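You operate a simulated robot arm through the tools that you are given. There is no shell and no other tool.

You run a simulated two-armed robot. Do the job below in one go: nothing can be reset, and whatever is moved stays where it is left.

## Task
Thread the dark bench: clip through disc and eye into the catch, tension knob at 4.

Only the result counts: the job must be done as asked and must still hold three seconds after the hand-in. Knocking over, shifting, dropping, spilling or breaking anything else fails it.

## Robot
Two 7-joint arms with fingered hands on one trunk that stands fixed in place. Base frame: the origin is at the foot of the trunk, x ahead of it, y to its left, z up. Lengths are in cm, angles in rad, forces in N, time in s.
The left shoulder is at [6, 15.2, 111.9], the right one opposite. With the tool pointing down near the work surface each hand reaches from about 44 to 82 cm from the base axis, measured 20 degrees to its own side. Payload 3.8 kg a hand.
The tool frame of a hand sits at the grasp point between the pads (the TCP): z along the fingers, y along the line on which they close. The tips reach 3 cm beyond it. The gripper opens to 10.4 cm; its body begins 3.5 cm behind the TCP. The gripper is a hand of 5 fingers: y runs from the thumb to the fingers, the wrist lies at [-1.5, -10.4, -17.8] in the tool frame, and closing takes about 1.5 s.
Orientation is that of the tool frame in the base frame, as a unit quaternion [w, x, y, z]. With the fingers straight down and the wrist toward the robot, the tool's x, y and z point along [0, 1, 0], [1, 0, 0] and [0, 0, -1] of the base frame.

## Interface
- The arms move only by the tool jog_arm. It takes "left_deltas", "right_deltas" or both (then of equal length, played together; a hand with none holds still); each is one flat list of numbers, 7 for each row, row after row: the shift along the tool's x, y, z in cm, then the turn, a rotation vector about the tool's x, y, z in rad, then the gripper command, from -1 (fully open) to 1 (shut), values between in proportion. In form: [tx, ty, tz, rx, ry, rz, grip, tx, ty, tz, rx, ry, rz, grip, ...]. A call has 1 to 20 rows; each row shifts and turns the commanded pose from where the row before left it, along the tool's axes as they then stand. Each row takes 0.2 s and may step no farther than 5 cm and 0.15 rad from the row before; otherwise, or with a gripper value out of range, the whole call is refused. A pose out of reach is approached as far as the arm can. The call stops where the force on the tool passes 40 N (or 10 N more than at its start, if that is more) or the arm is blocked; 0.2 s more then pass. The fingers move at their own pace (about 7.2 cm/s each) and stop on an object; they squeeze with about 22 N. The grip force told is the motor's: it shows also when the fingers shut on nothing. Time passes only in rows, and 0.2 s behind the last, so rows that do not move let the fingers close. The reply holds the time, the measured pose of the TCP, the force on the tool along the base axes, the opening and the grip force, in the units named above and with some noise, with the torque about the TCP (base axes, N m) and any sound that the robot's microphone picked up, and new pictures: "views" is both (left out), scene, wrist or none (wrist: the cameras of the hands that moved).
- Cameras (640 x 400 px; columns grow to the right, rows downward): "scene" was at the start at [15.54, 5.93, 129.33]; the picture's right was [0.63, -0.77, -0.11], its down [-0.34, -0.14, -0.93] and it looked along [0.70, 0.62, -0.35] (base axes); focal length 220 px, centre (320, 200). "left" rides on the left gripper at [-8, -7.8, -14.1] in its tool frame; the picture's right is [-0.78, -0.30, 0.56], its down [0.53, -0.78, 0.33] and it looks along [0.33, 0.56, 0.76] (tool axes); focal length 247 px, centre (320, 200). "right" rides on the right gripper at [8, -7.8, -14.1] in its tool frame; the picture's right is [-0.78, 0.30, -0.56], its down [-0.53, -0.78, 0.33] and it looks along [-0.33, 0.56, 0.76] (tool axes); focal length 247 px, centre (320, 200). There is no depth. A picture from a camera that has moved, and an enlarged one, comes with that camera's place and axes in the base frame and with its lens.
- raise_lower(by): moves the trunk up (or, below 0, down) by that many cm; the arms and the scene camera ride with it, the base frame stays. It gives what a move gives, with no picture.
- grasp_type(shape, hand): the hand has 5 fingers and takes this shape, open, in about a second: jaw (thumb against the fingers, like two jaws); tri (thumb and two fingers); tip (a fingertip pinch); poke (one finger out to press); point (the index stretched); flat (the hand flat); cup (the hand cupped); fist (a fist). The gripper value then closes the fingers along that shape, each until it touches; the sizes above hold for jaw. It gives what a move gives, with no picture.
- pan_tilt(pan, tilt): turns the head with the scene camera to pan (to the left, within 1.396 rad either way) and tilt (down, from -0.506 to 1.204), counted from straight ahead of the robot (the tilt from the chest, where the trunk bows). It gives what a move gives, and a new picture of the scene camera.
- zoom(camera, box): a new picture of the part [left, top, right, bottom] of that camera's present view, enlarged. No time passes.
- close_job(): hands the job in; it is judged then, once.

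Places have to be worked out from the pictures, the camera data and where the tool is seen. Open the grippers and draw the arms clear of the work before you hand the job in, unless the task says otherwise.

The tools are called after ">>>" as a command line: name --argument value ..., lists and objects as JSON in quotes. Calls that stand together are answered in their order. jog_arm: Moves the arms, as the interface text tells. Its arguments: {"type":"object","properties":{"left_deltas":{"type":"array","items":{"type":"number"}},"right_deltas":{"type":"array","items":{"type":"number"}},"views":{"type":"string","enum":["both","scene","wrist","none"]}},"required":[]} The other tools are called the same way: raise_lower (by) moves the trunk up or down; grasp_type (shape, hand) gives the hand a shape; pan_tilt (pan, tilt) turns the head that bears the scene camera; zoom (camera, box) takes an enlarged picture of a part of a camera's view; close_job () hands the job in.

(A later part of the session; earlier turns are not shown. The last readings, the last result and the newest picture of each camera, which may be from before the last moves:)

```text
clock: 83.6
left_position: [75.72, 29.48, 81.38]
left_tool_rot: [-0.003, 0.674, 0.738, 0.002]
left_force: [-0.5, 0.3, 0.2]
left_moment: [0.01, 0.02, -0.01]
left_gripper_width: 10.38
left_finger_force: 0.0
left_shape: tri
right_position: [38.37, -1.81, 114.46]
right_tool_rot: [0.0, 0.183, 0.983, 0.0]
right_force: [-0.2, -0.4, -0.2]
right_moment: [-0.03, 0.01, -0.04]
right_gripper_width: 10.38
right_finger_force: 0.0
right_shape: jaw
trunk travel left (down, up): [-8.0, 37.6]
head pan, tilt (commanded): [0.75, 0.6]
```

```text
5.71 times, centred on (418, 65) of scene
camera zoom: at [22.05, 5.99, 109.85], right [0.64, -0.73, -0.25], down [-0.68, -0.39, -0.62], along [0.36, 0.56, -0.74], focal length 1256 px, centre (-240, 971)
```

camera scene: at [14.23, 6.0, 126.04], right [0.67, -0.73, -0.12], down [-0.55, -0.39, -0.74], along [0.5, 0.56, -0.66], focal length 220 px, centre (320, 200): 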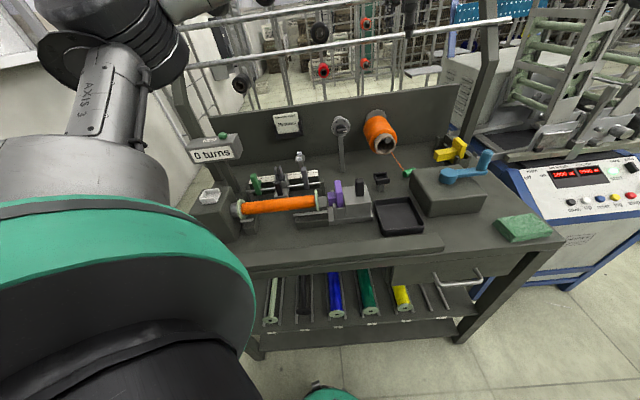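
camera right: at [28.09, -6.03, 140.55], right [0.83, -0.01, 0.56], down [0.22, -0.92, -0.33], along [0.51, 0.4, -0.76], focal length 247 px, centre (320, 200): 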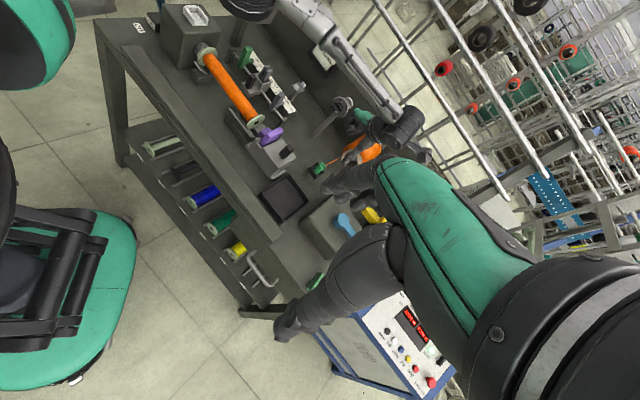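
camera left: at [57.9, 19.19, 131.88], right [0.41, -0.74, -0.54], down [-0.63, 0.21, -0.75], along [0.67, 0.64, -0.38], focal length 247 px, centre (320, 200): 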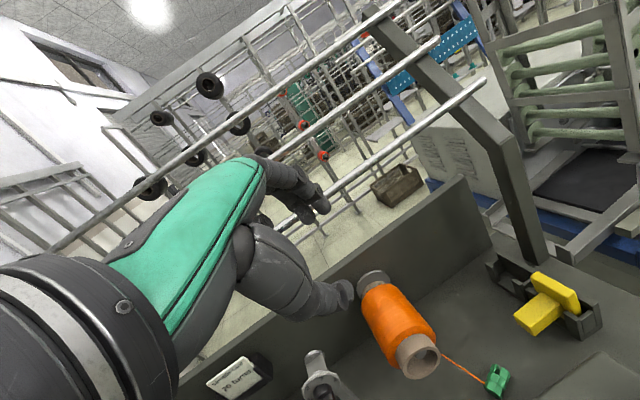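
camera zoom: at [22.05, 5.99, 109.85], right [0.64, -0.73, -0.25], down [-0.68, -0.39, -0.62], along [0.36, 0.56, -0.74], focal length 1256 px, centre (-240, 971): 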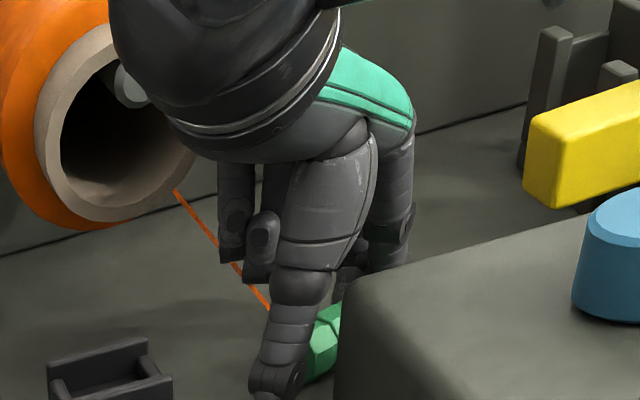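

>>> jog_arm --left_deltas '[0, 0, 0.3, 0, 0, 0, -0.6, 0, 0, 0, 0, 0, 0, -0.4, 0, 0, 0, 0, 0, 0, -0.2, 0, 0, 0, 0, 0, 0, 0, 0, 0, 0, 0, 0, 0, 0.1, 0, 0, 0, 0, 0, 0, 0.2, 0, 0, 0, 0, 0, 0, 0.3, 0, 0, 0, 0, 0, 0, 0.4]' --views "none"

>>> zoom --camera "left" --box '[240, 150, 400, 250]'

```text
clock: 85.4
left_position: [75.71, 29.45, 81.16]
left_tool_rot: [-0.004, 0.674, 0.738, 0.002]
left_force: [-0.4, -0.7, 1.2]
left_moment: [-0.02, 0.08, 0.01]
left_gripper_width: 3.16
left_finger_force: 0.0
left_shape: tri
right_position: [38.39, -1.76, 114.46]
right_tool_rot: [0.0, 0.183, 0.983, 0.0]
right_force: [0.1, 0.9, -0.2]
right_moment: [-0.04, -0.04, 0.02]
right_gripper_width: 10.42
right_finger_force: 0.1
right_shape: jaw
trunk travel left (down, up): [-8.0, 37.6]
head pan, tilt (commanded): [0.75, 0.6]
```

```text
4.00 times, centred on (320, 200) of left
camera zoom: at [68.72, 20.65, 95.11], right [-0.23, -0.8, -0.56], down [-0.82, 0.47, -0.33], along [0.52, 0.39, -0.76], focal length 988 px, centre (320, 200)
```

zoom: 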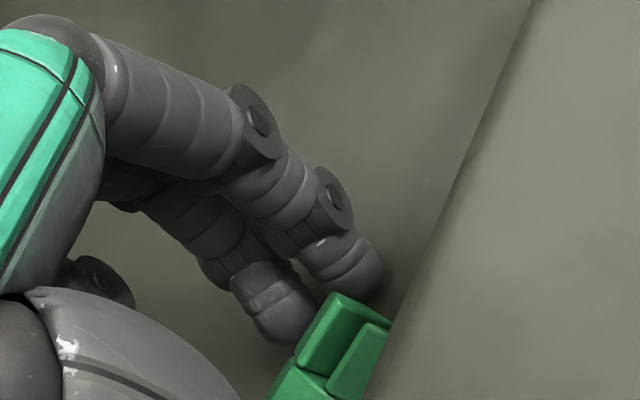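

>>> zoom --camera "left" --box '[200, 150, 440, 300]'

>>> zoom --camera "scene" --box '[370, 40, 450, 100]'

```text
2.67 times, centred on (320, 225) of left
camera zoom: at [68.72, 20.65, 95.11], right [-0.23, -0.8, -0.56], down [-0.82, 0.47, -0.33], along [0.52, 0.39, -0.76], focal length 659 px, centre (320, 133)
```

zoom: 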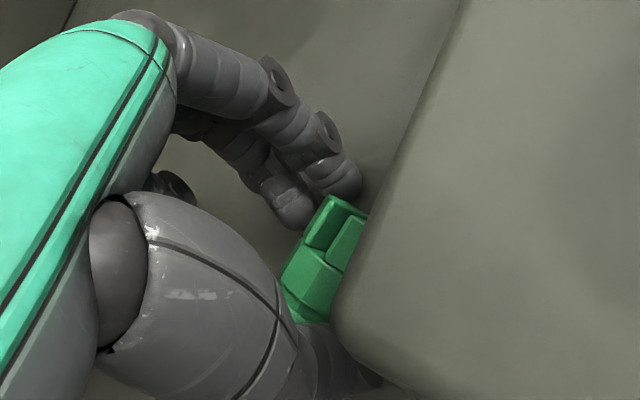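

```text
6.67 times, centred on (410, 70) of scene
camera zoom: at [22.04, 5.99, 109.85], right [0.64, -0.73, -0.25], down [-0.68, -0.39, -0.62], along [0.36, 0.56, -0.74], focal length 1465 px, centre (-280, 1067)
```

zoom: 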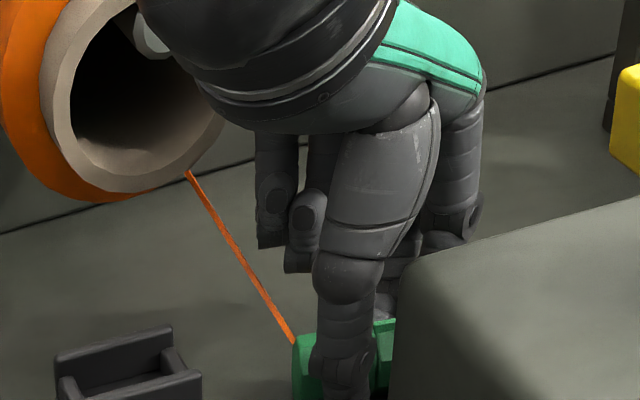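

The clip is swivelling between thumb and fingers toward a square cross-grip, which is what I want. I keep closing gently.

>>> jog_arm --left_deltas '[0, 0, 0, 0, 0, 0, 0.5, 0, 0, 0, 0, 0, 0, 0.55, 0, 0, 0, 0, 0, 0, 0.6, 0, 0, 0, 0, 0, 0, 0.65, 0, 0, 0, 0, 0, 0, 0.7, 0, 0, 0, 0, 0, 0, 0.8]' --views "none"

>>> zoom --camera "left" --box '[200, 150, 440, 300]'

```text
clock: 86.8
left_position: [75.55, 29.41, 81.07]
left_tool_rot: [-0.003, 0.675, 0.738, 0.003]
left_force: [-1.1, -0.5, 0.9]
left_moment: [-0.02, 0.0, 0.03]
left_gripper_width: 2.15
left_finger_force: 22.1
left_shape: tri
right_position: [38.31, -1.73, 114.42]
right_tool_rot: [0.0, 0.183, 0.983, 0.0]
right_force: [0.3, 0.1, -0.4]
right_moment: [-0.01, 0.0, 0.0]
right_gripper_width: 10.39
right_finger_force: 0.1
right_shape: jaw
trunk travel left (down, up): [-8.0, 37.6]
head pan, tilt (commanded): [0.75, 0.6]
```

```text
2.67 times, centred on (320, 225) of left
camera zoom: at [68.73, 20.66, 95.09], right [-0.23, -0.8, -0.56], down [-0.82, 0.47, -0.33], along [0.52, 0.39, -0.76], focal length 659 px, centre (320, 133)
```

zoom: 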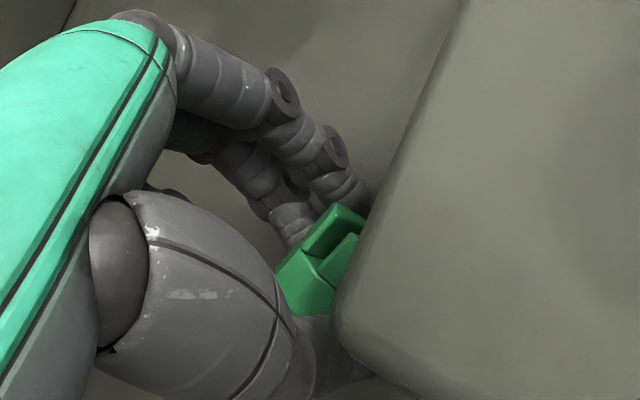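

The grip reads 22 N with the fingertips well below the clip's axis this time. I lift a few centimetres and pull back toward the open bench, then check.

>>> jog_arm --left_deltas '[0, -0.3, -1, 0, 0, 0, 0.8, 0, -0.5, -1.5, 0, 0, 0, 0.8, 0, -1, -2.5, 0, 0, 0, 0.8, 0, -2, -2.5, 0, 0, 0, 0.8]' --views "none"

>>> zoom --camera "left" --box '[240, 150, 440, 275]'

>>> zoom --camera "scene" --box '[340, 20, 460, 110]'

```text
clock: 87.8
left_position: [71.82, 29.07, 88.58]
left_tool_rot: [-0.003, 0.675, 0.738, 0.003]
left_force: [-0.7, 0.7, 0.0]
left_moment: [0.0, 0.0, -0.01]
left_gripper_width: 2.19
left_finger_force: 22.2
left_shape: tri
right_position: [38.4, -1.77, 114.49]
right_tool_rot: [0.001, 0.183, 0.983, 0.0]
right_force: [-0.4, -0.4, 0.4]
right_moment: [0.01, 0.0, 0.0]
right_gripper_width: 10.38
right_finger_force: 0.1
right_shape: jaw
trunk travel left (down, up): [-8.0, 37.6]
head pan, tilt (commanded): [0.75, 0.6]
```

```text
3.20 times, centred on (340, 212) of left
camera zoom: at [64.86, 20.29, 102.61], right [-0.23, -0.8, -0.56], down [-0.82, 0.47, -0.33], along [0.52, 0.39, -0.76], focal length 790 px, centre (256, 160)
```

zoom: 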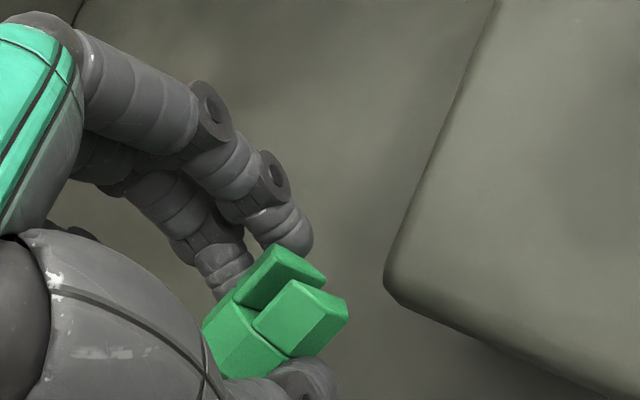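

```text
4.44 times, centred on (400, 65) of scene
camera zoom: at [21.95, 6.0, 109.88], right [0.64, -0.73, -0.24], down [-0.68, -0.39, -0.62], along [0.36, 0.56, -0.74], focal length 977 px, centre (-36, 800)
```

zoom: 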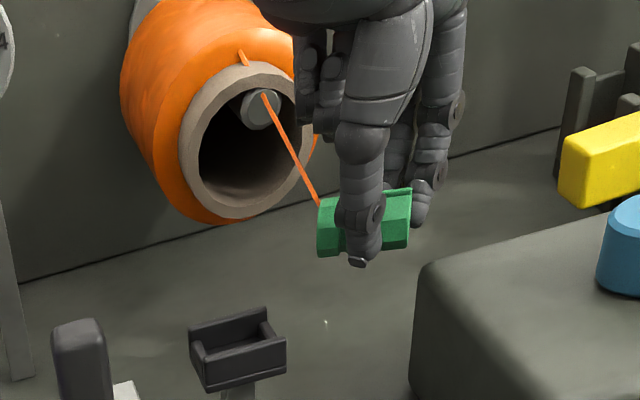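

The hold is firm and stable now, and the clip lies square across the fingers with its prongs to the right. I carry it up toward the dock and lean the hand over so the clip's base points down.

>>> jog_arm --left_deltas '[0, 0, -4.5, 0, 0, 0, 0.8, 0, 0, -4.5, 0, 0, 0, 0.8, 2.5, -2.4, 0, 0, 0, 0, 0.8, 2.5, -2.4, 0, 0, 0, 0, 0.8, 2.5, -2.4, 0, 0, 0, 0, 0.8, 0, 0, 0, 0, 0, -0.0875, 0.8, 0, 0, 0, 0, 0, -0.0875, 0.8, 0, 0, 0, 0, -0.149, 0, 0.8, 0, 0, 0, 0, -0.149, 0, 0.8, 0, 0, 0, 0, -0.149, 0, 0.8, 0, 0, 0, 0, -0.149, 0, 0.8]' --views "both"

```text
clock: 90.2
left_position: [64.12, 35.91, 97.52]
left_tool_rot: [0.231, 0.581, 0.76, -0.177]
left_force: [0.1, -0.1, -0.8]
left_moment: [-0.04, -0.02, -0.02]
left_gripper_width: 2.12
left_finger_force: 22.2
left_shape: tri
right_position: [38.28, -1.7, 114.49]
right_tool_rot: [0.001, 0.183, 0.983, -0.001]
right_force: [0.0, 0.1, 0.6]
right_moment: [-0.01, 0.02, -0.04]
right_gripper_width: 10.41
right_finger_force: 0.1
right_shape: jaw
trunk travel left (down, up): [-8.0, 37.6]
head pan, tilt (commanded): [0.75, 0.6]
camera scene: at [22.06, 6.06, 109.84], right [0.64, -0.73, -0.24], down [-0.68, -0.39, -0.62], along [0.36, 0.56, -0.74], focal length 220 px, centre (320, 200)
camera left: at [56.32, 35.01, 113.69], right [-0.04, -1.0, -0.03], down [-0.82, 0.05, -0.57], along [0.58, 0.0, -0.82], focal length 247 px, centre (320, 200)
```

scene: 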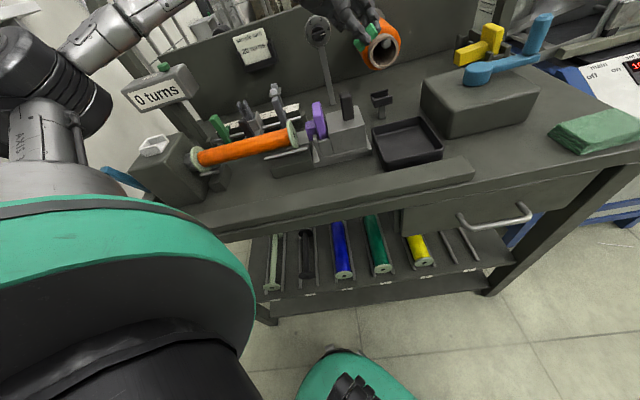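
left: 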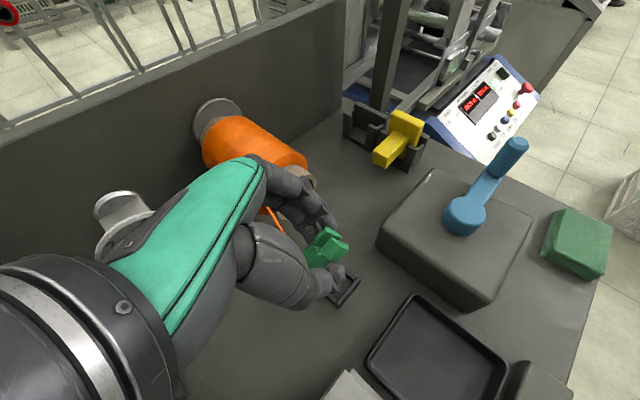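

The clip is still firmly held at half lean. I continue leaning to about 68°.

>>> jog_arm --left_deltas '[0, 0, 0, 0, -0.149, 0, 0.8, 0, 0, 0, 0, -0.149, 0, 0.8, 0, 0, 0, 0, -0.149, 0, 0.8, 0, 0, 0, 0, -0.149, 0, 0.8]' --views "both"

>>> zoom --camera "left" --box '[260, 170, 420, 290]'

>>> zoom --camera "scene" --box '[320, 0, 440, 120]'

>>> zoom --camera "right" --box '[280, 60, 440, 160]'

```text
clock: 91.2
left_position: [63.95, 35.81, 97.57]
left_tool_rot: [0.444, 0.504, 0.658, -0.34]
left_force: [0.1, -0.5, -0.2]
left_moment: [-0.02, 0.0, 0.02]
left_gripper_width: 2.16
left_finger_force: 21.9
left_shape: tri
right_position: [38.35, -1.67, 114.39]
right_tool_rot: [0.0, 0.183, 0.983, -0.001]
right_force: [0.4, -0.2, 0.5]
right_moment: [-0.01, 0.01, 0.01]
right_gripper_width: 10.38
right_finger_force: 0.0
right_shape: jaw
trunk travel left (down, up): [-8.0, 37.6]
head pan, tilt (commanded): [0.75, 0.6]
camera scene: at [22.08, 6.04, 109.84], right [0.64, -0.73, -0.25], down [-0.68, -0.39, -0.62], along [0.36, 0.56, -0.74], focal length 220 px, centre (320, 200)
camera left: at [53.96, 43.55, 110.19], right [-0.07, -0.86, 0.51], down [-0.72, -0.31, -0.62], along [0.69, -0.41, -0.59], focal length 247 px, centre (320, 200)
```

scene: 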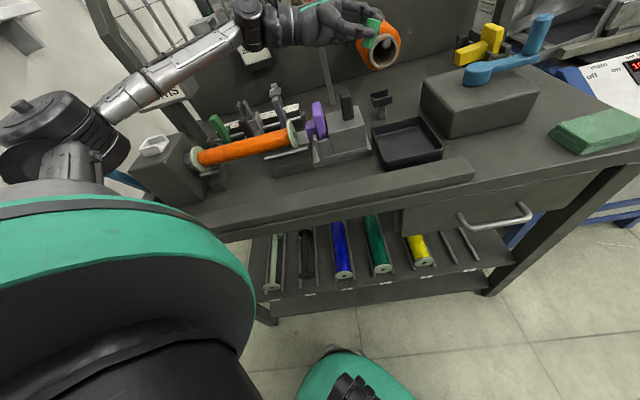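
left: 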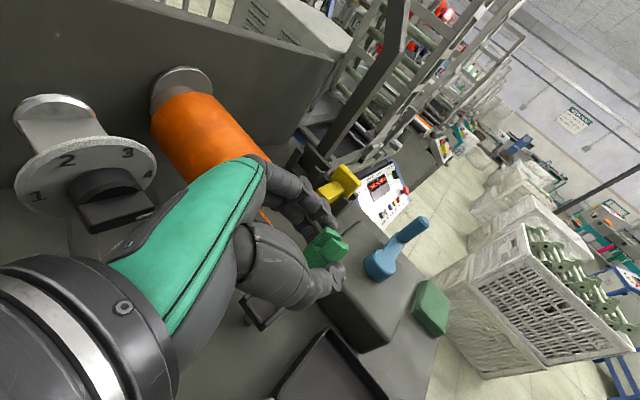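

```text
3.33 times, centred on (340, 230) of left
camera zoom: at [53.96, 43.55, 110.19], right [-0.07, -0.86, 0.51], down [-0.72, -0.31, -0.62], along [0.69, -0.41, -0.59], focal length 823 px, centre (253, 100)
```

zoom: 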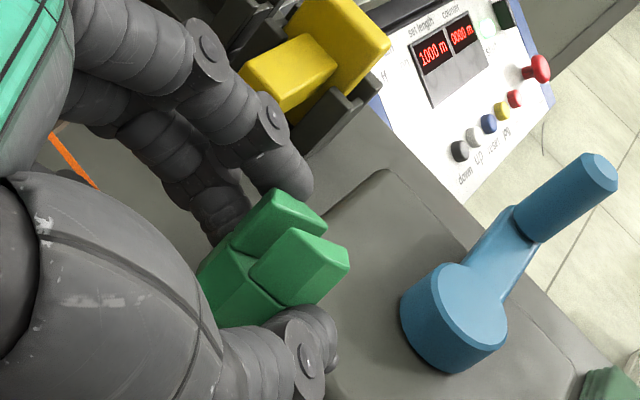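

```text
3.33 times, centred on (380, 60) of scene
camera zoom: at [22.08, 6.04, 109.84], right [0.64, -0.73, -0.25], down [-0.68, -0.39, -0.62], along [0.36, 0.56, -0.74], focal length 733 px, centre (120, 667)
```

zoom: 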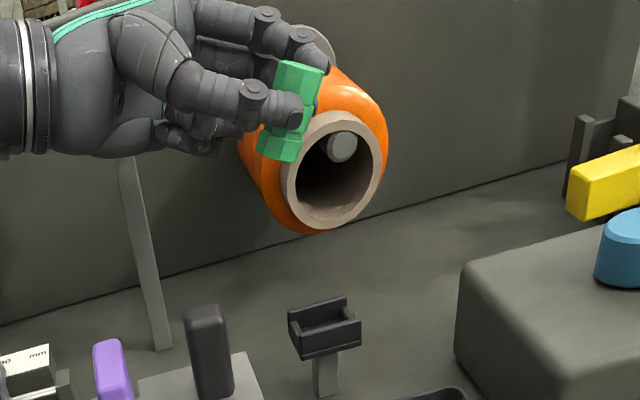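

```text
4.00 times, centred on (360, 110) of right
camera zoom: at [28.12, -5.88, 128.57], right [0.83, 0.0, 0.56], down [0.22, -0.92, -0.33], along [0.51, 0.4, -0.76], focal length 988 px, centre (160, 560)
```

zoom: 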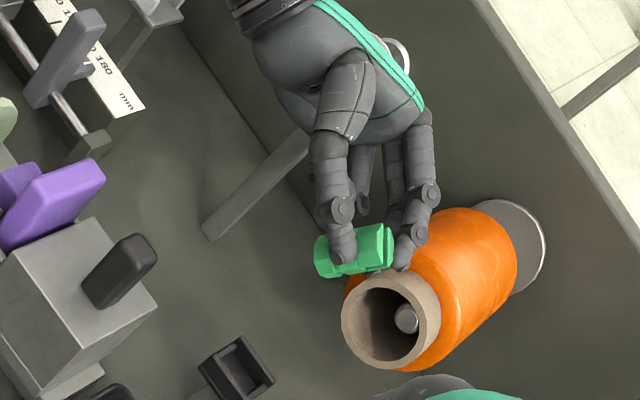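

The leaning hand now holds the clip nearly upright, base down. I bring it over the dock and stop about 3 cm above to verify alignment.

>>> jog_arm --left_deltas '[3.41, 0.7, 2.33, 0, 0, 0, 0.8, 3.41, 0.7, 2.33, 0, 0, 0, 0.8]' --views "none"

>>> zoom --camera "scene" --box '[350, 50, 414, 110]'

>>> zoom --camera "right" --box '[300, 80, 396, 150]'

>>> zoom --camera "left" --box '[260, 190, 420, 300]'

```text
clock: 91.8
left_position: [65.99, 34.55, 89.55]
left_tool_rot: [0.444, 0.504, 0.659, -0.339]
left_force: [-0.3, 0.1, -0.7]
left_moment: [0.02, 0.02, 0.01]
left_gripper_width: 2.14
left_finger_force: 21.3
left_shape: tri
right_position: [38.37, -1.74, 114.47]
right_tool_rot: [-0.001, 0.183, 0.983, 0.0]
right_force: [-0.5, -0.6, -0.5]
right_moment: [0.03, 0.0, 0.04]
right_gripper_width: 10.39
right_finger_force: 0.1
right_shape: jaw
trunk travel left (down, up): [-8.0, 37.6]
head pan, tilt (commanded): [0.75, 0.6]
```

```text
6.67 times, centred on (382, 80) of scene
camera zoom: at [22.14, 6.04, 109.81], right [0.64, -0.73, -0.25], down [-0.68, -0.39, -0.62], along [0.36, 0.56, -0.74], focal length 1465 px, centre (-93, 1000)
```

zoom: 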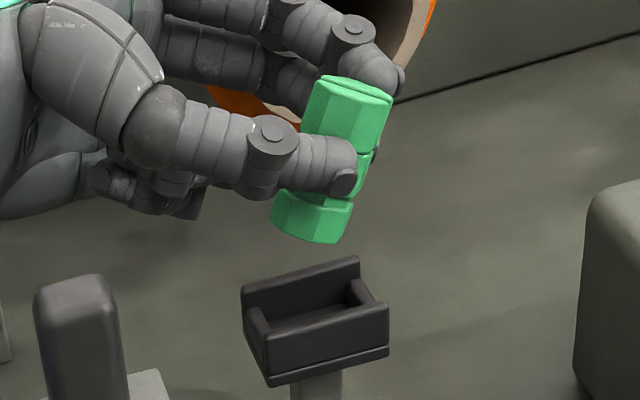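

```text
5.71 times, centred on (348, 115) of right
camera zoom: at [28.21, -5.89, 128.54], right [0.83, 0.0, 0.56], down [0.22, -0.92, -0.33], along [0.51, 0.4, -0.76], focal length 1411 px, centre (160, 686)
```

zoom: 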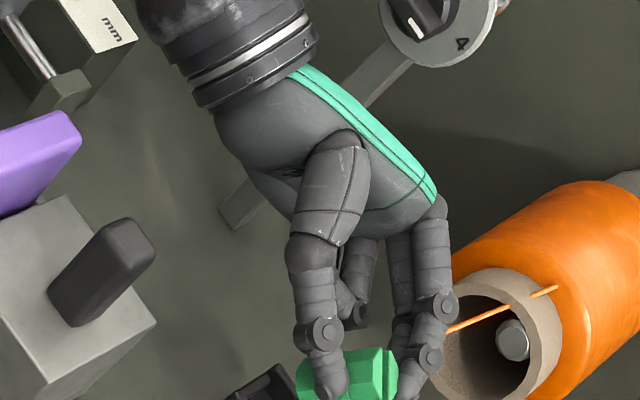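

```text
3.64 times, centred on (340, 245) of left
camera zoom: at [55.85, 42.23, 102.16], right [-0.07, -0.86, 0.51], down [-0.72, -0.31, -0.62], along [0.69, -0.41, -0.6], focal length 898 px, centre (247, 36)
```

zoom: 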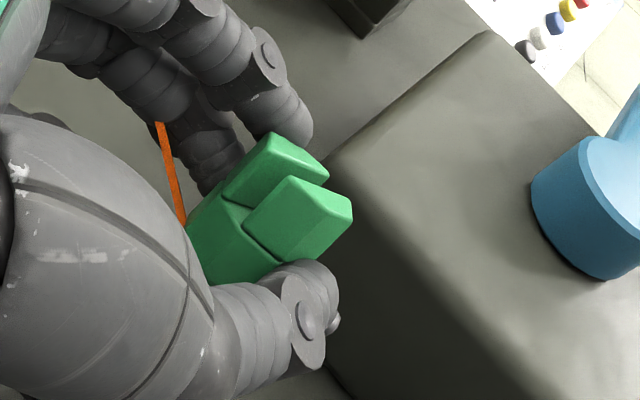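

From this angle the clip's base hangs almost over the dock opening. I check the same alignment from the right-hand camera to resolve the depth.

>>> zoom --camera "right" --box '[320, 110, 400, 160]'

>>> zoom --camera "left" --box '[280, 240, 400, 330]'

```text
8.00 times, centred on (360, 135) of right
camera zoom: at [28.21, -5.89, 128.54], right [0.83, 0.0, 0.56], down [0.22, -0.92, -0.33], along [0.51, 0.4, -0.76], focal length 1976 px, centre (0, 720)
```

zoom: 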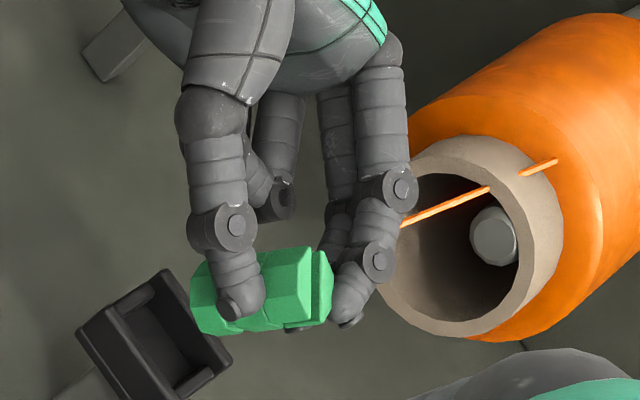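

```text
4.44 times, centred on (340, 285) of left
camera zoom: at [55.85, 42.23, 102.16], right [-0.07, -0.86, 0.51], down [-0.72, -0.31, -0.62], along [0.69, -0.41, -0.6], focal length 1098 px, centre (231, -178)
```

zoom: 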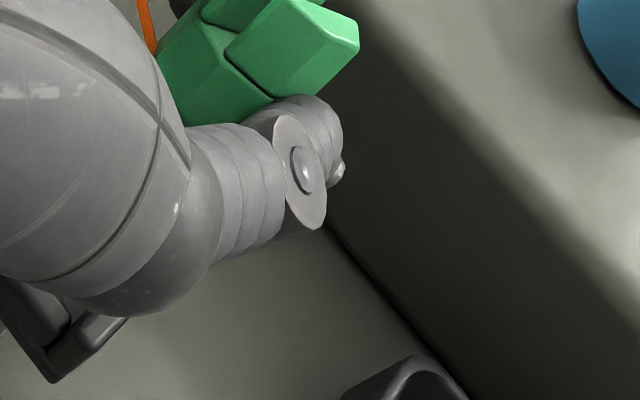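

From the right-hand camera the base also comes down inside the dock within about 3 mm. I lower another 1.3 cm with a small correction and look again.

>>> jog_arm --left_deltas '[0.57, -0.05, 0.36, 0, 0, 0, 0.8, 0.57, 0, 0.3, 0, 0, 0, 0.8]' --views "none"

>>> zoom --camera "scene" --box '[358, 60, 406, 100]'

>>> zoom --camera "right" --box '[325, 125, 389, 165]'

```text
clock: 92.4
left_position: [65.93, 34.31, 88.24]
left_tool_rot: [0.444, 0.504, 0.659, -0.339]
left_force: [-0.3, -0.3, 0.5]
left_moment: [-0.02, 0.0, 0.02]
left_gripper_width: 2.13
left_finger_force: 22.2
left_shape: tri
right_position: [38.51, -1.69, 114.46]
right_tool_rot: [0.0, 0.183, 0.983, 0.0]
right_force: [0.3, 0.1, 0.5]
right_moment: [0.02, -0.03, 0.01]
right_gripper_width: 10.36
right_finger_force: 0.0
right_shape: jaw
trunk travel left (down, up): [-8.0, 37.6]
head pan, tilt (commanded): [0.75, 0.6]
```

```text
10.00 times, centred on (382, 80) of scene
camera zoom: at [22.07, 6.01, 109.84], right [0.64, -0.73, -0.25], down [-0.68, -0.39, -0.62], along [0.36, 0.56, -0.74], focal length 2198 px, centre (-300, 1400)
```

zoom: 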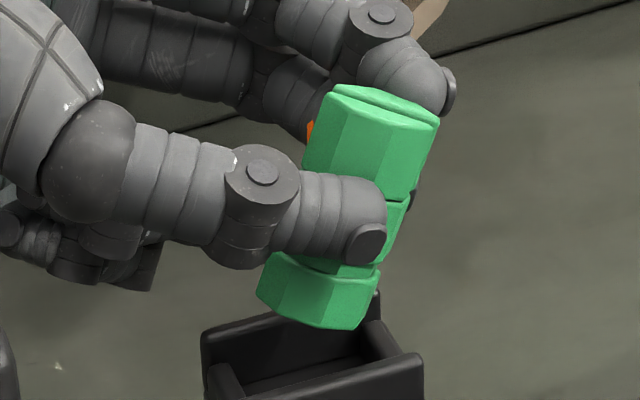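

```text
10.00 times, centred on (357, 145) of right
camera zoom: at [28.12, -5.93, 128.57], right [0.83, 0.0, 0.56], down [0.22, -0.92, -0.33], along [0.51, 0.4, -0.76], focal length 2470 px, centre (-50, 750)
```

zoom: 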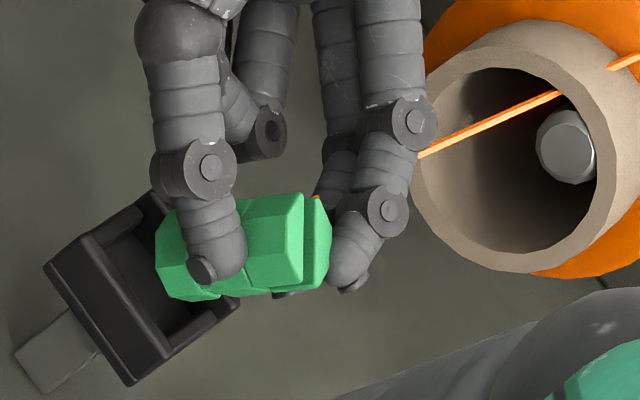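

Both views agree the base is centred within about 2 mm. I lower the last 1.5 cm into the dock and watch the force.

>>> jog_arm --left_deltas '[0.7, 0, 0.28, 0, 0, 0, 0.8, 0.46, 0, 0.19, 0, 0, 0, 0.8, 0.2, 0, 0.08, 0, 0, 0, 0.8]' --views "none"

>>> zoom --camera "scene" --box '[358, 65, 406, 105]'

>>> zoom --camera "right" --box '[325, 125, 389, 165]'

```text
clock: 93.2
left_position: [65.85, 34.4, 86.73]
left_tool_rot: [0.443, 0.504, 0.659, -0.34]
left_force: [0.5, 0.1, 0.3]
left_moment: [0.03, -0.02, 0.02]
left_gripper_width: 2.14
left_finger_force: 22.4
left_shape: tri
right_position: [38.43, -1.65, 114.54]
right_tool_rot: [0.0, 0.183, 0.983, 0.0]
right_force: [0.7, 0.2, -0.1]
right_moment: [0.02, 0.01, 0.01]
right_gripper_width: 10.39
right_finger_force: 0.0
right_shape: jaw
trunk travel left (down, up): [-8.0, 37.6]
head pan, tilt (commanded): [0.75, 0.6]
```

```text
10.00 times, centred on (382, 85) of scene
camera zoom: at [22.08, 6.02, 109.84], right [0.64, -0.73, -0.25], down [-0.68, -0.39, -0.62], along [0.36, 0.56, -0.74], focal length 2198 px, centre (-300, 1350)
```

zoom: 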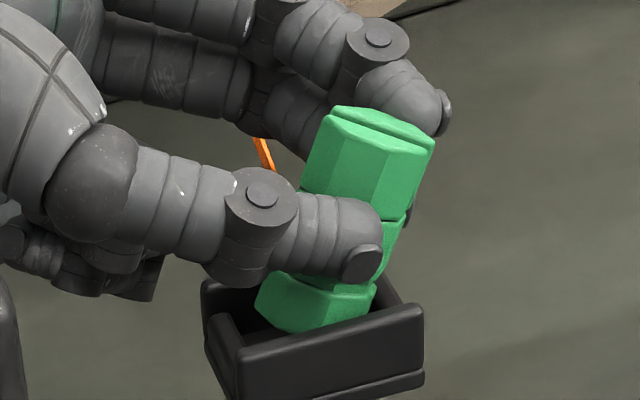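

```text
10.00 times, centred on (357, 145) of right
camera zoom: at [28.12, -5.92, 128.57], right [0.83, 0.0, 0.56], down [0.22, -0.92, -0.33], along [0.51, 0.4, -0.76], focal length 2470 px, centre (-50, 750)
```

zoom: 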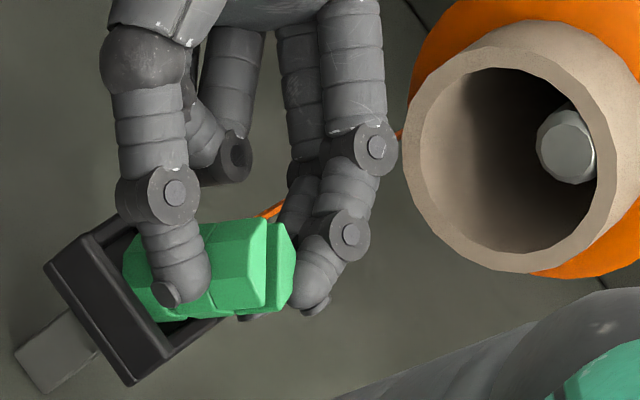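

The base is inside the dock walls. I lower a touch more, then open the fingers slowly so the clip settles upright.

>>> jog_arm --left_deltas '[0.28, 0, 0.11, 0, 0, 0, 0.8, 0, 0, 0, 0, 0, 0, 0.4, 0, 0, 0, 0, 0, 0, 0.2, 0, 0, 0, 0, 0, 0, 0, 0, 0, 0, 0, 0, 0, -0.2, 0, 0, 0, 0, 0, 0, -0.3]' --views "none"

>>> zoom --camera "scene" --box '[358, 65, 406, 105]'

>>> zoom --camera "right" --box '[325, 125, 389, 165]'

```text
clock: 94.6
left_position: [65.96, 34.39, 86.37]
left_tool_rot: [0.444, 0.503, 0.659, -0.34]
left_force: [-0.6, 0.3, 0.2]
left_moment: [0.0, 0.02, 0.02]
left_gripper_width: 6.73
left_finger_force: 0.0
left_shape: tri
right_position: [38.43, -1.76, 114.37]
right_tool_rot: [0.0, 0.183, 0.983, 0.0]
right_force: [-0.1, 0.3, 0.8]
right_moment: [0.01, 0.01, 0.0]
right_gripper_width: 10.36
right_finger_force: 0.1
right_shape: jaw
trunk travel left (down, up): [-8.0, 37.6]
head pan, tilt (commanded): [0.75, 0.6]
```

```text
10.00 times, centred on (382, 85) of scene
camera zoom: at [22.06, 6.0, 109.85], right [0.64, -0.73, -0.25], down [-0.68, -0.39, -0.62], along [0.36, 0.56, -0.74], focal length 2198 px, centre (-300, 1350)
```

zoom: 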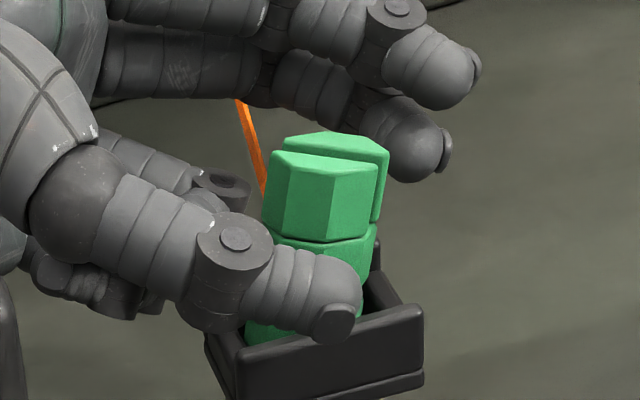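

```text
10.00 times, centred on (357, 145) of right
camera zoom: at [28.1, -5.93, 128.57], right [0.83, 0.0, 0.56], down [0.22, -0.92, -0.33], along [0.51, 0.4, -0.76], focal length 2470 px, centre (-50, 750)
```

zoom: 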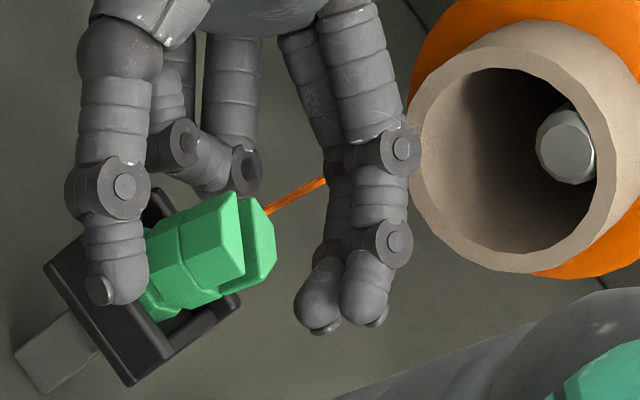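

The clip now stands upright in its dock. I withdraw the hand straight back along its fingers, then up.

>>> jog_arm --left_deltas '[0, 0, -1.5, 0, 0, 0, -0.5, 0, 0, -2.5, 0, 0, 0, -0.6, 0, 0, -3, 0, 0, 0, -0.6, -2, 0, -2, 0, 0, 0, -0.6, -3, 0, -1, 0, 0, 0, -0.6, -4, 0, -1, 0, 0, 0, -0.6]' --views "scene"

>>> zoom --camera "scene" --box '[350, 70, 414, 110]'

>>> zoom --camera "right" --box '[325, 110, 389, 160]'

```text
clock: 95.7
left_position: [63.49, 41.41, 90.96]
left_tool_rot: [0.426, 0.504, 0.665, -0.351]
left_force: [4.4, -4.7, -13.4]
left_moment: [-0.7, 0.22, -0.28]
left_gripper_width: 8.32
left_finger_force: 0.1
left_shape: tri
right_position: [38.39, -1.76, 114.4]
right_tool_rot: [-0.001, 0.183, 0.983, 0.0]
right_force: [0.1, -0.5, 0.5]
right_moment: [0.02, -0.02, -0.02]
right_gripper_width: 10.4
right_finger_force: 0.1
right_shape: jaw
trunk travel left (down, up): [-8.0, 37.6]
head pan, tilt (commanded): [0.75, 0.6]
stopped in row 5 (left hand): the force on the tool passed its limit at 61 N (the readings are from after the stop); the commanded pose is now the measured one
camera scene: at [22.2, 6.05, 109.81], right [0.64, -0.73, -0.25], down [-0.68, -0.39, -0.62], along [0.36, 0.56, -0.75], focal length 220 px, centre (320, 200)
```

scene: 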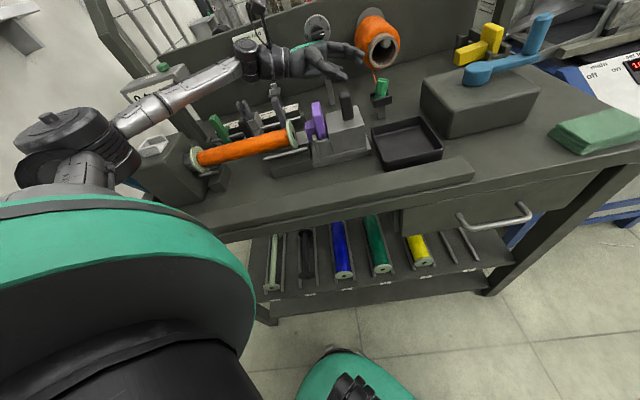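

```text
10.00 times, centred on (382, 90) of scene
camera zoom: at [22.2, 6.05, 109.81], right [0.64, -0.73, -0.25], down [-0.68, -0.39, -0.62], along [0.36, 0.56, -0.75], focal length 2198 px, centre (-300, 1300)
```

zoom: 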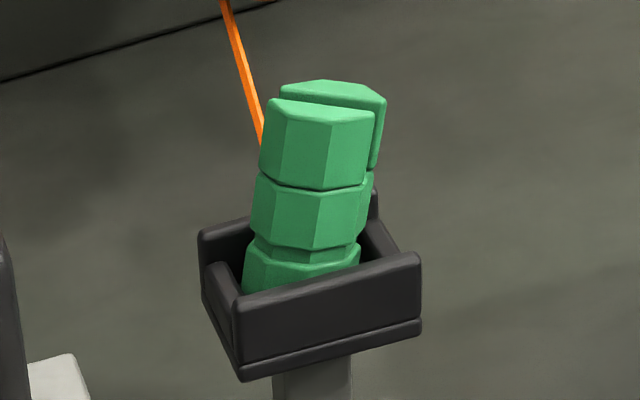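

```text
8.00 times, centred on (357, 135) of right
camera zoom: at [28.24, -5.89, 128.55], right [0.83, 0.0, 0.56], down [0.22, -0.92, -0.33], along [0.51, 0.4, -0.76], focal length 1976 px, centre (24, 720)
```

zoom: 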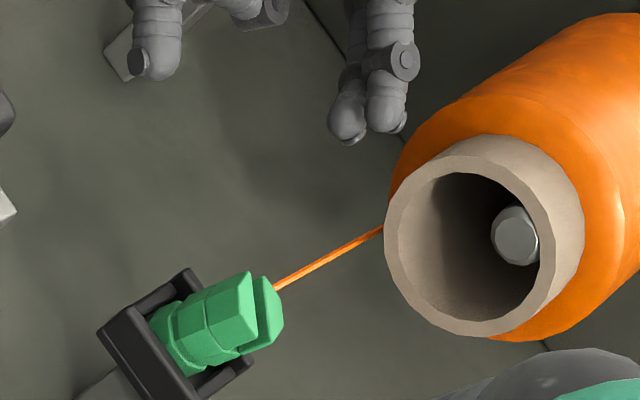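

While rising, the back of the hand touched the underside of the knob area and stopped. I ease down and toward the front, then check the knob.

>>> jog_arm --left_deltas '[0.6, 0.02, 0.2, 0, 0, 0, -0.6, -0.1, -1.3, 0.5, 0, 0, 0, -0.6, -0.17, -1.5, 0.5, 0, 0, 0, -0.6]' --views "scene"

>>> zoom --camera "scene" --box '[290, 5, 350, 55]'

>>> zoom --camera "right" --box '[290, 60, 400, 140]'

```text
clock: 96.5
left_position: [61.0, 39.77, 90.63]
left_tool_rot: [0.431, 0.504, 0.663, -0.347]
left_force: [-0.1, 0.4, 0.6]
left_moment: [0.0, 0.01, -0.01]
left_gripper_width: 8.33
left_finger_force: 0.0
left_shape: tri
right_position: [38.32, -1.69, 114.43]
right_tool_rot: [0.0, 0.184, 0.983, -0.001]
right_force: [-0.5, -0.3, 0.0]
right_moment: [0.04, -0.02, 0.0]
right_gripper_width: 10.35
right_finger_force: 0.1
right_shape: jaw
trunk travel left (down, up): [-8.0, 37.6]
head pan, tilt (commanded): [0.75, 0.6]
camera scene: at [22.04, 6.01, 109.86], right [0.64, -0.73, -0.25], down [-0.68, -0.39, -0.62], along [0.36, 0.56, -0.74], focal length 220 px, centre (320, 200)
```

scene: 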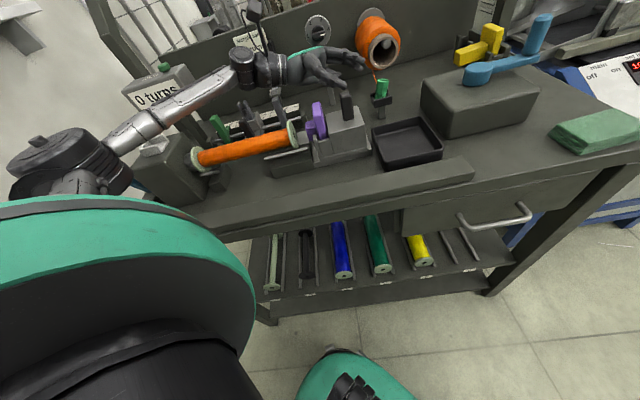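

```text
8.00 times, centred on (320, 30) of scene
camera zoom: at [22.04, 6.01, 109.86], right [0.64, -0.73, -0.25], down [-0.68, -0.39, -0.62], along [0.36, 0.56, -0.74], focal length 1758 px, centre (320, 1560)
```

zoom: 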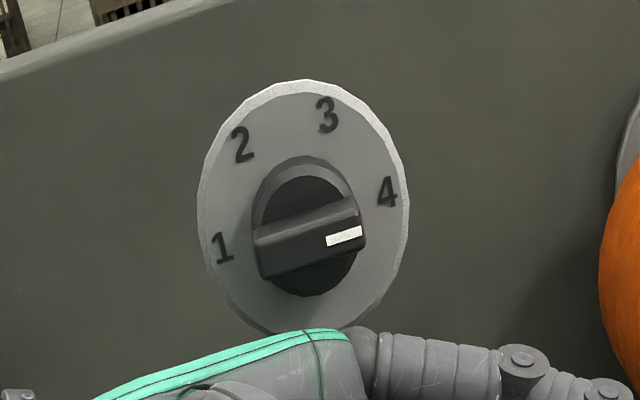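

```text
5.00 times, centred on (345, 100) of right
camera zoom: at [28.07, -5.94, 128.59], right [0.83, 0.0, 0.56], down [0.22, -0.92, -0.33], along [0.51, 0.4, -0.76], focal length 1235 px, centre (195, 700)
```

zoom: 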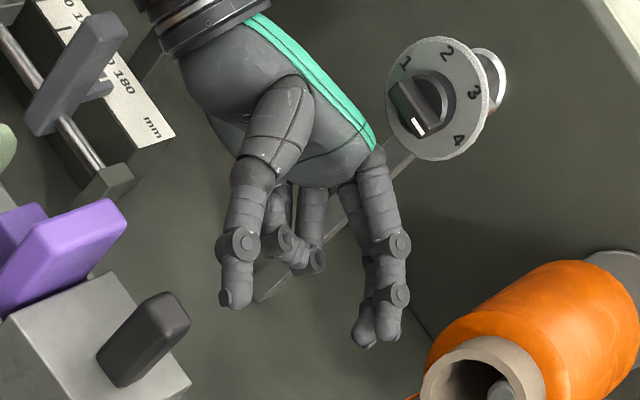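

The knob still points at 4. I lift the hand clear toward the front, bring it back upright, and raise the trunk to its original height.

>>> jog_arm --left_deltas '[-3.92, -1.25, -0.91, 0, 0, 0, -0.6, -3.92, -1.25, -0.91, 0, 0, 0, -0.6, -3.92, -1.25, -0.91, 0, 0, 0, -0.6, 0, 0, 0, 0, 0.149, 0, -0.6, 0, 0, 0, 0, 0.149, 0, -0.6, 0, 0, 0, 0, 0.149, 0, -0.6, 0, 0, 0, 0, 0.149, 0, -0.6, 0, 0, 0, 0, 0.149, 0, -0.6, 0, 0, 0, 0, 0.149, 0, -0.6, 0, 0, 0, 0, 0.149, 0, -0.6, 0, 0, 0, 0, 0.13, 0, -0.6]' --views "none"

>>> raise_lower --by 12

```text
clock: 98.9
left_position: [58.3, 36.84, 102.79]
left_tool_rot: [-0.01, 0.613, 0.79, -0.01]
left_force: [-0.8, 0.3, 0.2]
left_moment: [0.03, 0.01, -0.02]
left_gripper_width: 8.32
left_finger_force: 0.0
left_shape: tri
right_position: [38.33, -1.86, 114.45]
right_tool_rot: [0.0, 0.184, 0.983, 0.0]
right_force: [0.0, 0.6, 0.4]
right_moment: [0.03, 0.04, 0.01]
right_gripper_width: 10.38
right_finger_force: 0.0
right_shape: jaw
trunk travel left (down, up): [-8.0, 37.6]
head pan, tilt (commanded): [0.75, 0.6]
```

```text
clock: 100.4
left_position: [58.17, 37.06, 114.52]
left_tool_rot: [-0.01, 0.613, 0.79, -0.011]
left_force: [0.9, 0.1, 0.3]
left_moment: [0.0, -0.02, 0.01]
left_gripper_width: 8.29
left_finger_force: 0.1
left_shape: tri
right_position: [38.53, -1.66, 126.4]
right_tool_rot: [-0.001, 0.184, 0.983, 0.0]
right_force: [-1.1, -0.2, 0.4]
right_moment: [-0.01, -0.01, -0.01]
right_gripper_width: 10.39
right_finger_force: 0.2
right_shape: jaw
trunk travel left (down, up): [-20.0, 25.6]
head pan, tilt (commanded): [0.75, 0.6]
```

>>> jog_arm --left_deltas '[0, 0, 0, -0.028, 0, 0.113, -0.05, 0, 0, 0, 0, 0, 0.113, -0.05, 0, 0, 0, 0, 0, 0.113, -0.05, -0.71, 1.95, 4, 0, 0, 0, -0.05, -0.71, 1.95, 4, 0, 0, 0, -0.05, -0.71, 1.95, 4, 0, 0, 0, -0.05, -0.71, 1.95, 3, 0, 0, 0, -0.05]' --views "none"

>>> zoom --camera "left" --box '[260, 160, 420, 280]'

>>> zoom --camera "scene" --box '[340, 150, 420, 210]'

>>> zoom --camera "right" --box '[300, 130, 396, 200]'

```text
clock: 102.0
left_position: [65.91, 33.49, 99.32]
left_tool_rot: [-0.001, 0.737, 0.675, -0.001]
left_force: [0.1, 0.0, -0.5]
left_moment: [-0.02, 0.0, 0.0]
left_gripper_width: 5.51
left_finger_force: 0.0
left_shape: tri
right_position: [38.54, -1.81, 126.45]
right_tool_rot: [-0.001, 0.183, 0.983, 0.0]
right_force: [0.3, 0.3, 0.6]
right_moment: [0.0, 0.01, -0.02]
right_gripper_width: 10.39
right_finger_force: 0.1
right_shape: jaw
trunk travel left (down, up): [-20.0, 25.6]
head pan, tilt (commanded): [0.75, 0.6]
```

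```text
3.33 times, centred on (340, 220) of left
camera zoom: at [57.51, 26.18, 113.44], right [-0.36, -0.75, -0.56], down [-0.73, 0.6, -0.33], along [0.58, 0.28, -0.76], focal length 823 px, centre (253, 133)
```

zoom: 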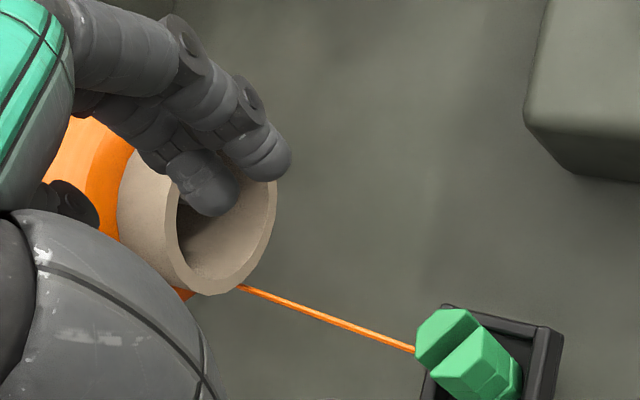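

```text
6.67 times, centred on (380, 180) of scene
camera zoom: at [14.38, 5.98, 126.02], right [0.67, -0.73, -0.12], down [-0.55, -0.39, -0.74], along [0.5, 0.56, -0.66], focal length 1465 px, centre (-80, 333)
```

zoom: 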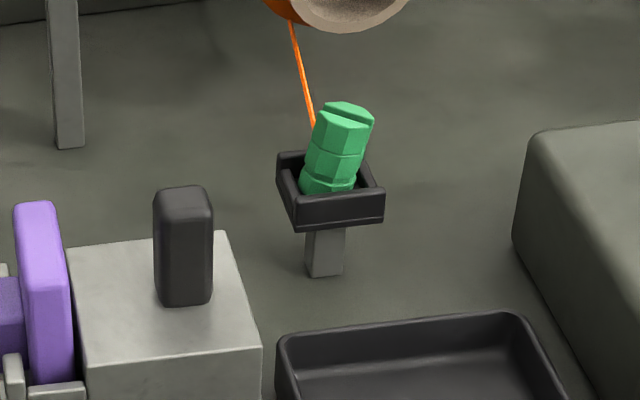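

```text
5.71 times, centred on (348, 165) of right
camera zoom: at [28.25, -5.97, 140.54], right [0.83, 0.0, 0.56], down [0.22, -0.92, -0.33], along [0.51, 0.4, -0.76], focal length 1411 px, centre (160, 400)
```

zoom: 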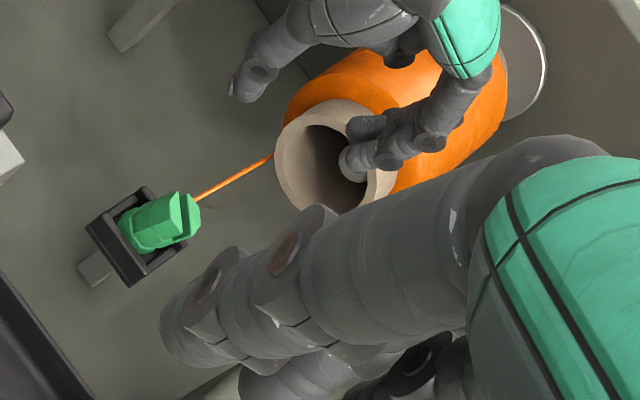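

The clip stands in the dock but leans a little to the right. I turn the hand so the closing direction matches that lean; closing will straighten it. I descend with a deeper grip than before, fingertips just above the dock walls.

>>> jog_arm --left_deltas '[0, 0, 0, 0, 0, 0.145, -0.05, 0, 0, 0, 0, 0, 0.145, -0.05, 0, 0, 0, 0, 0, 0.145, -0.05, 0, -0.1, 4, 0, 0, 0, -0.05, 0, 0, 4, 0, 0, 0, -0.05]' --views "none"

>>> zoom --camera "left" --box '[260, 160, 420, 280]'

>>> zoom --camera "scene" --box '[340, 140, 420, 200]'

```text
clock: 103.2
left_position: [65.57, 33.55, 91.36]
left_tool_rot: [0.001, 0.865, 0.501, -0.001]
left_force: [-0.1, -0.7, -0.6]
left_moment: [-0.01, 0.02, -0.02]
left_gripper_width: 5.48
left_finger_force: 0.1
left_shape: tri
right_position: [38.39, -1.81, 126.43]
right_tool_rot: [-0.001, 0.183, 0.983, -0.001]
right_force: [0.8, -0.1, 0.8]
right_moment: [-0.02, 0.02, 0.03]
right_gripper_width: 10.37
right_finger_force: 0.2
right_shape: jaw
trunk travel left (down, up): [-20.0, 25.6]
head pan, tilt (commanded): [0.75, 0.6]
```

```text
3.33 times, centred on (340, 220) of left
camera zoom: at [54.95, 30.45, 105.42], right [-0.64, -0.53, -0.56], down [-0.41, 0.85, -0.33], along [0.65, 0.01, -0.76], focal length 823 px, centre (253, 133)
```

zoom: 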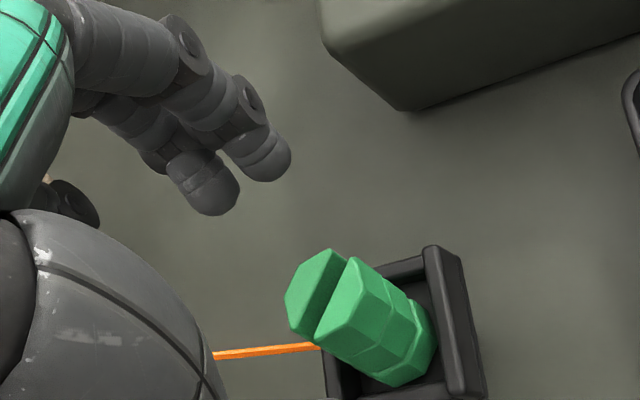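

```text
6.67 times, centred on (380, 170) of scene
camera zoom: at [14.32, 6.05, 126.02], right [0.67, -0.73, -0.12], down [-0.55, -0.39, -0.74], along [0.5, 0.56, -0.66], focal length 1465 px, centre (-80, 400)
```

zoom: 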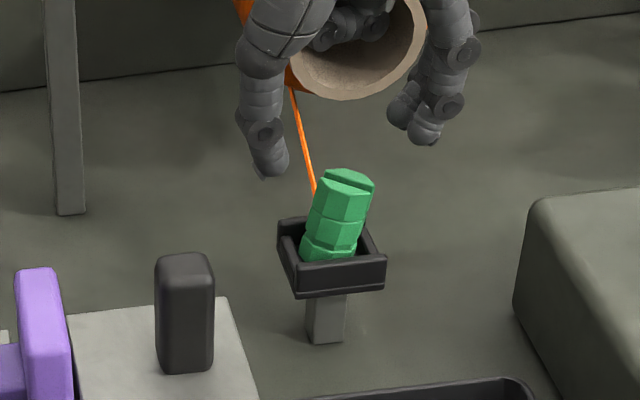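

The thumb and fingers straddle the clip evenly. I lower to grip depth and close slowly, which also stands the clip straight.

>>> jog_arm --left_deltas '[0, 0, 2, 0, 0, 0, -0.05, 0, 0, 1.5, 0, 0, 0, -0.05, 0, 0, 0.6, 0, 0, 0, -0.05, 0, 0, 0, 0, 0, 0, 0.15, 0, 0, 0, 0, 0, 0, 0.3, 0, 0, 0, 0, 0, 0, 0.4, 0, 0, 0, 0, 0, 0, 0.5, 0, 0, 0, 0, 0, 0, 0.6, 0, 0, 0, 0, 0, 0, 0.7, 0, 0, 0, 0, 0, 0, 0.8]' --views "none"

>>> zoom --camera "left" --box '[260, 170, 420, 290]'

>>> zoom --camera "scene" --box '[350, 150, 414, 200]'

```text
clock: 105.4
left_position: [65.65, 33.47, 87.4]
left_tool_rot: [0.001, 0.866, 0.5, 0.0]
left_force: [-0.6, 0.2, 0.3]
left_moment: [0.02, 0.07, -0.01]
left_gripper_width: 1.73
left_finger_force: 22.2
left_shape: tri
right_position: [38.39, -1.68, 126.5]
right_tool_rot: [0.0, 0.184, 0.983, 0.0]
right_force: [1.3, -0.5, 0.6]
right_moment: [0.01, -0.01, -0.04]
right_gripper_width: 10.38
right_finger_force: 0.1
right_shape: jaw
trunk travel left (down, up): [-20.0, 25.6]
head pan, tilt (commanded): [0.75, 0.6]
```

```text
3.33 times, centred on (340, 230) of left
camera zoom: at [54.92, 30.42, 101.51], right [-0.64, -0.52, -0.56], down [-0.41, 0.85, -0.33], along [0.65, 0.01, -0.76], focal length 823 px, centre (253, 100)
```

zoom: 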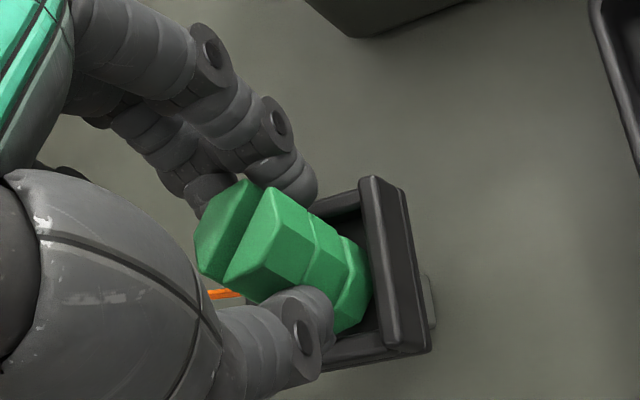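

```text
8.00 times, centred on (382, 175) of scene
camera zoom: at [14.23, 6.01, 126.04], right [0.67, -0.73, -0.12], down [-0.55, -0.39, -0.74], along [0.5, 0.56, -0.66], focal length 1758 px, centre (-176, 400)
```

zoom: 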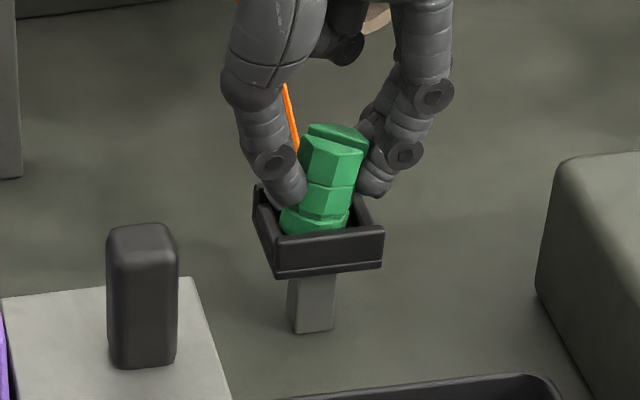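

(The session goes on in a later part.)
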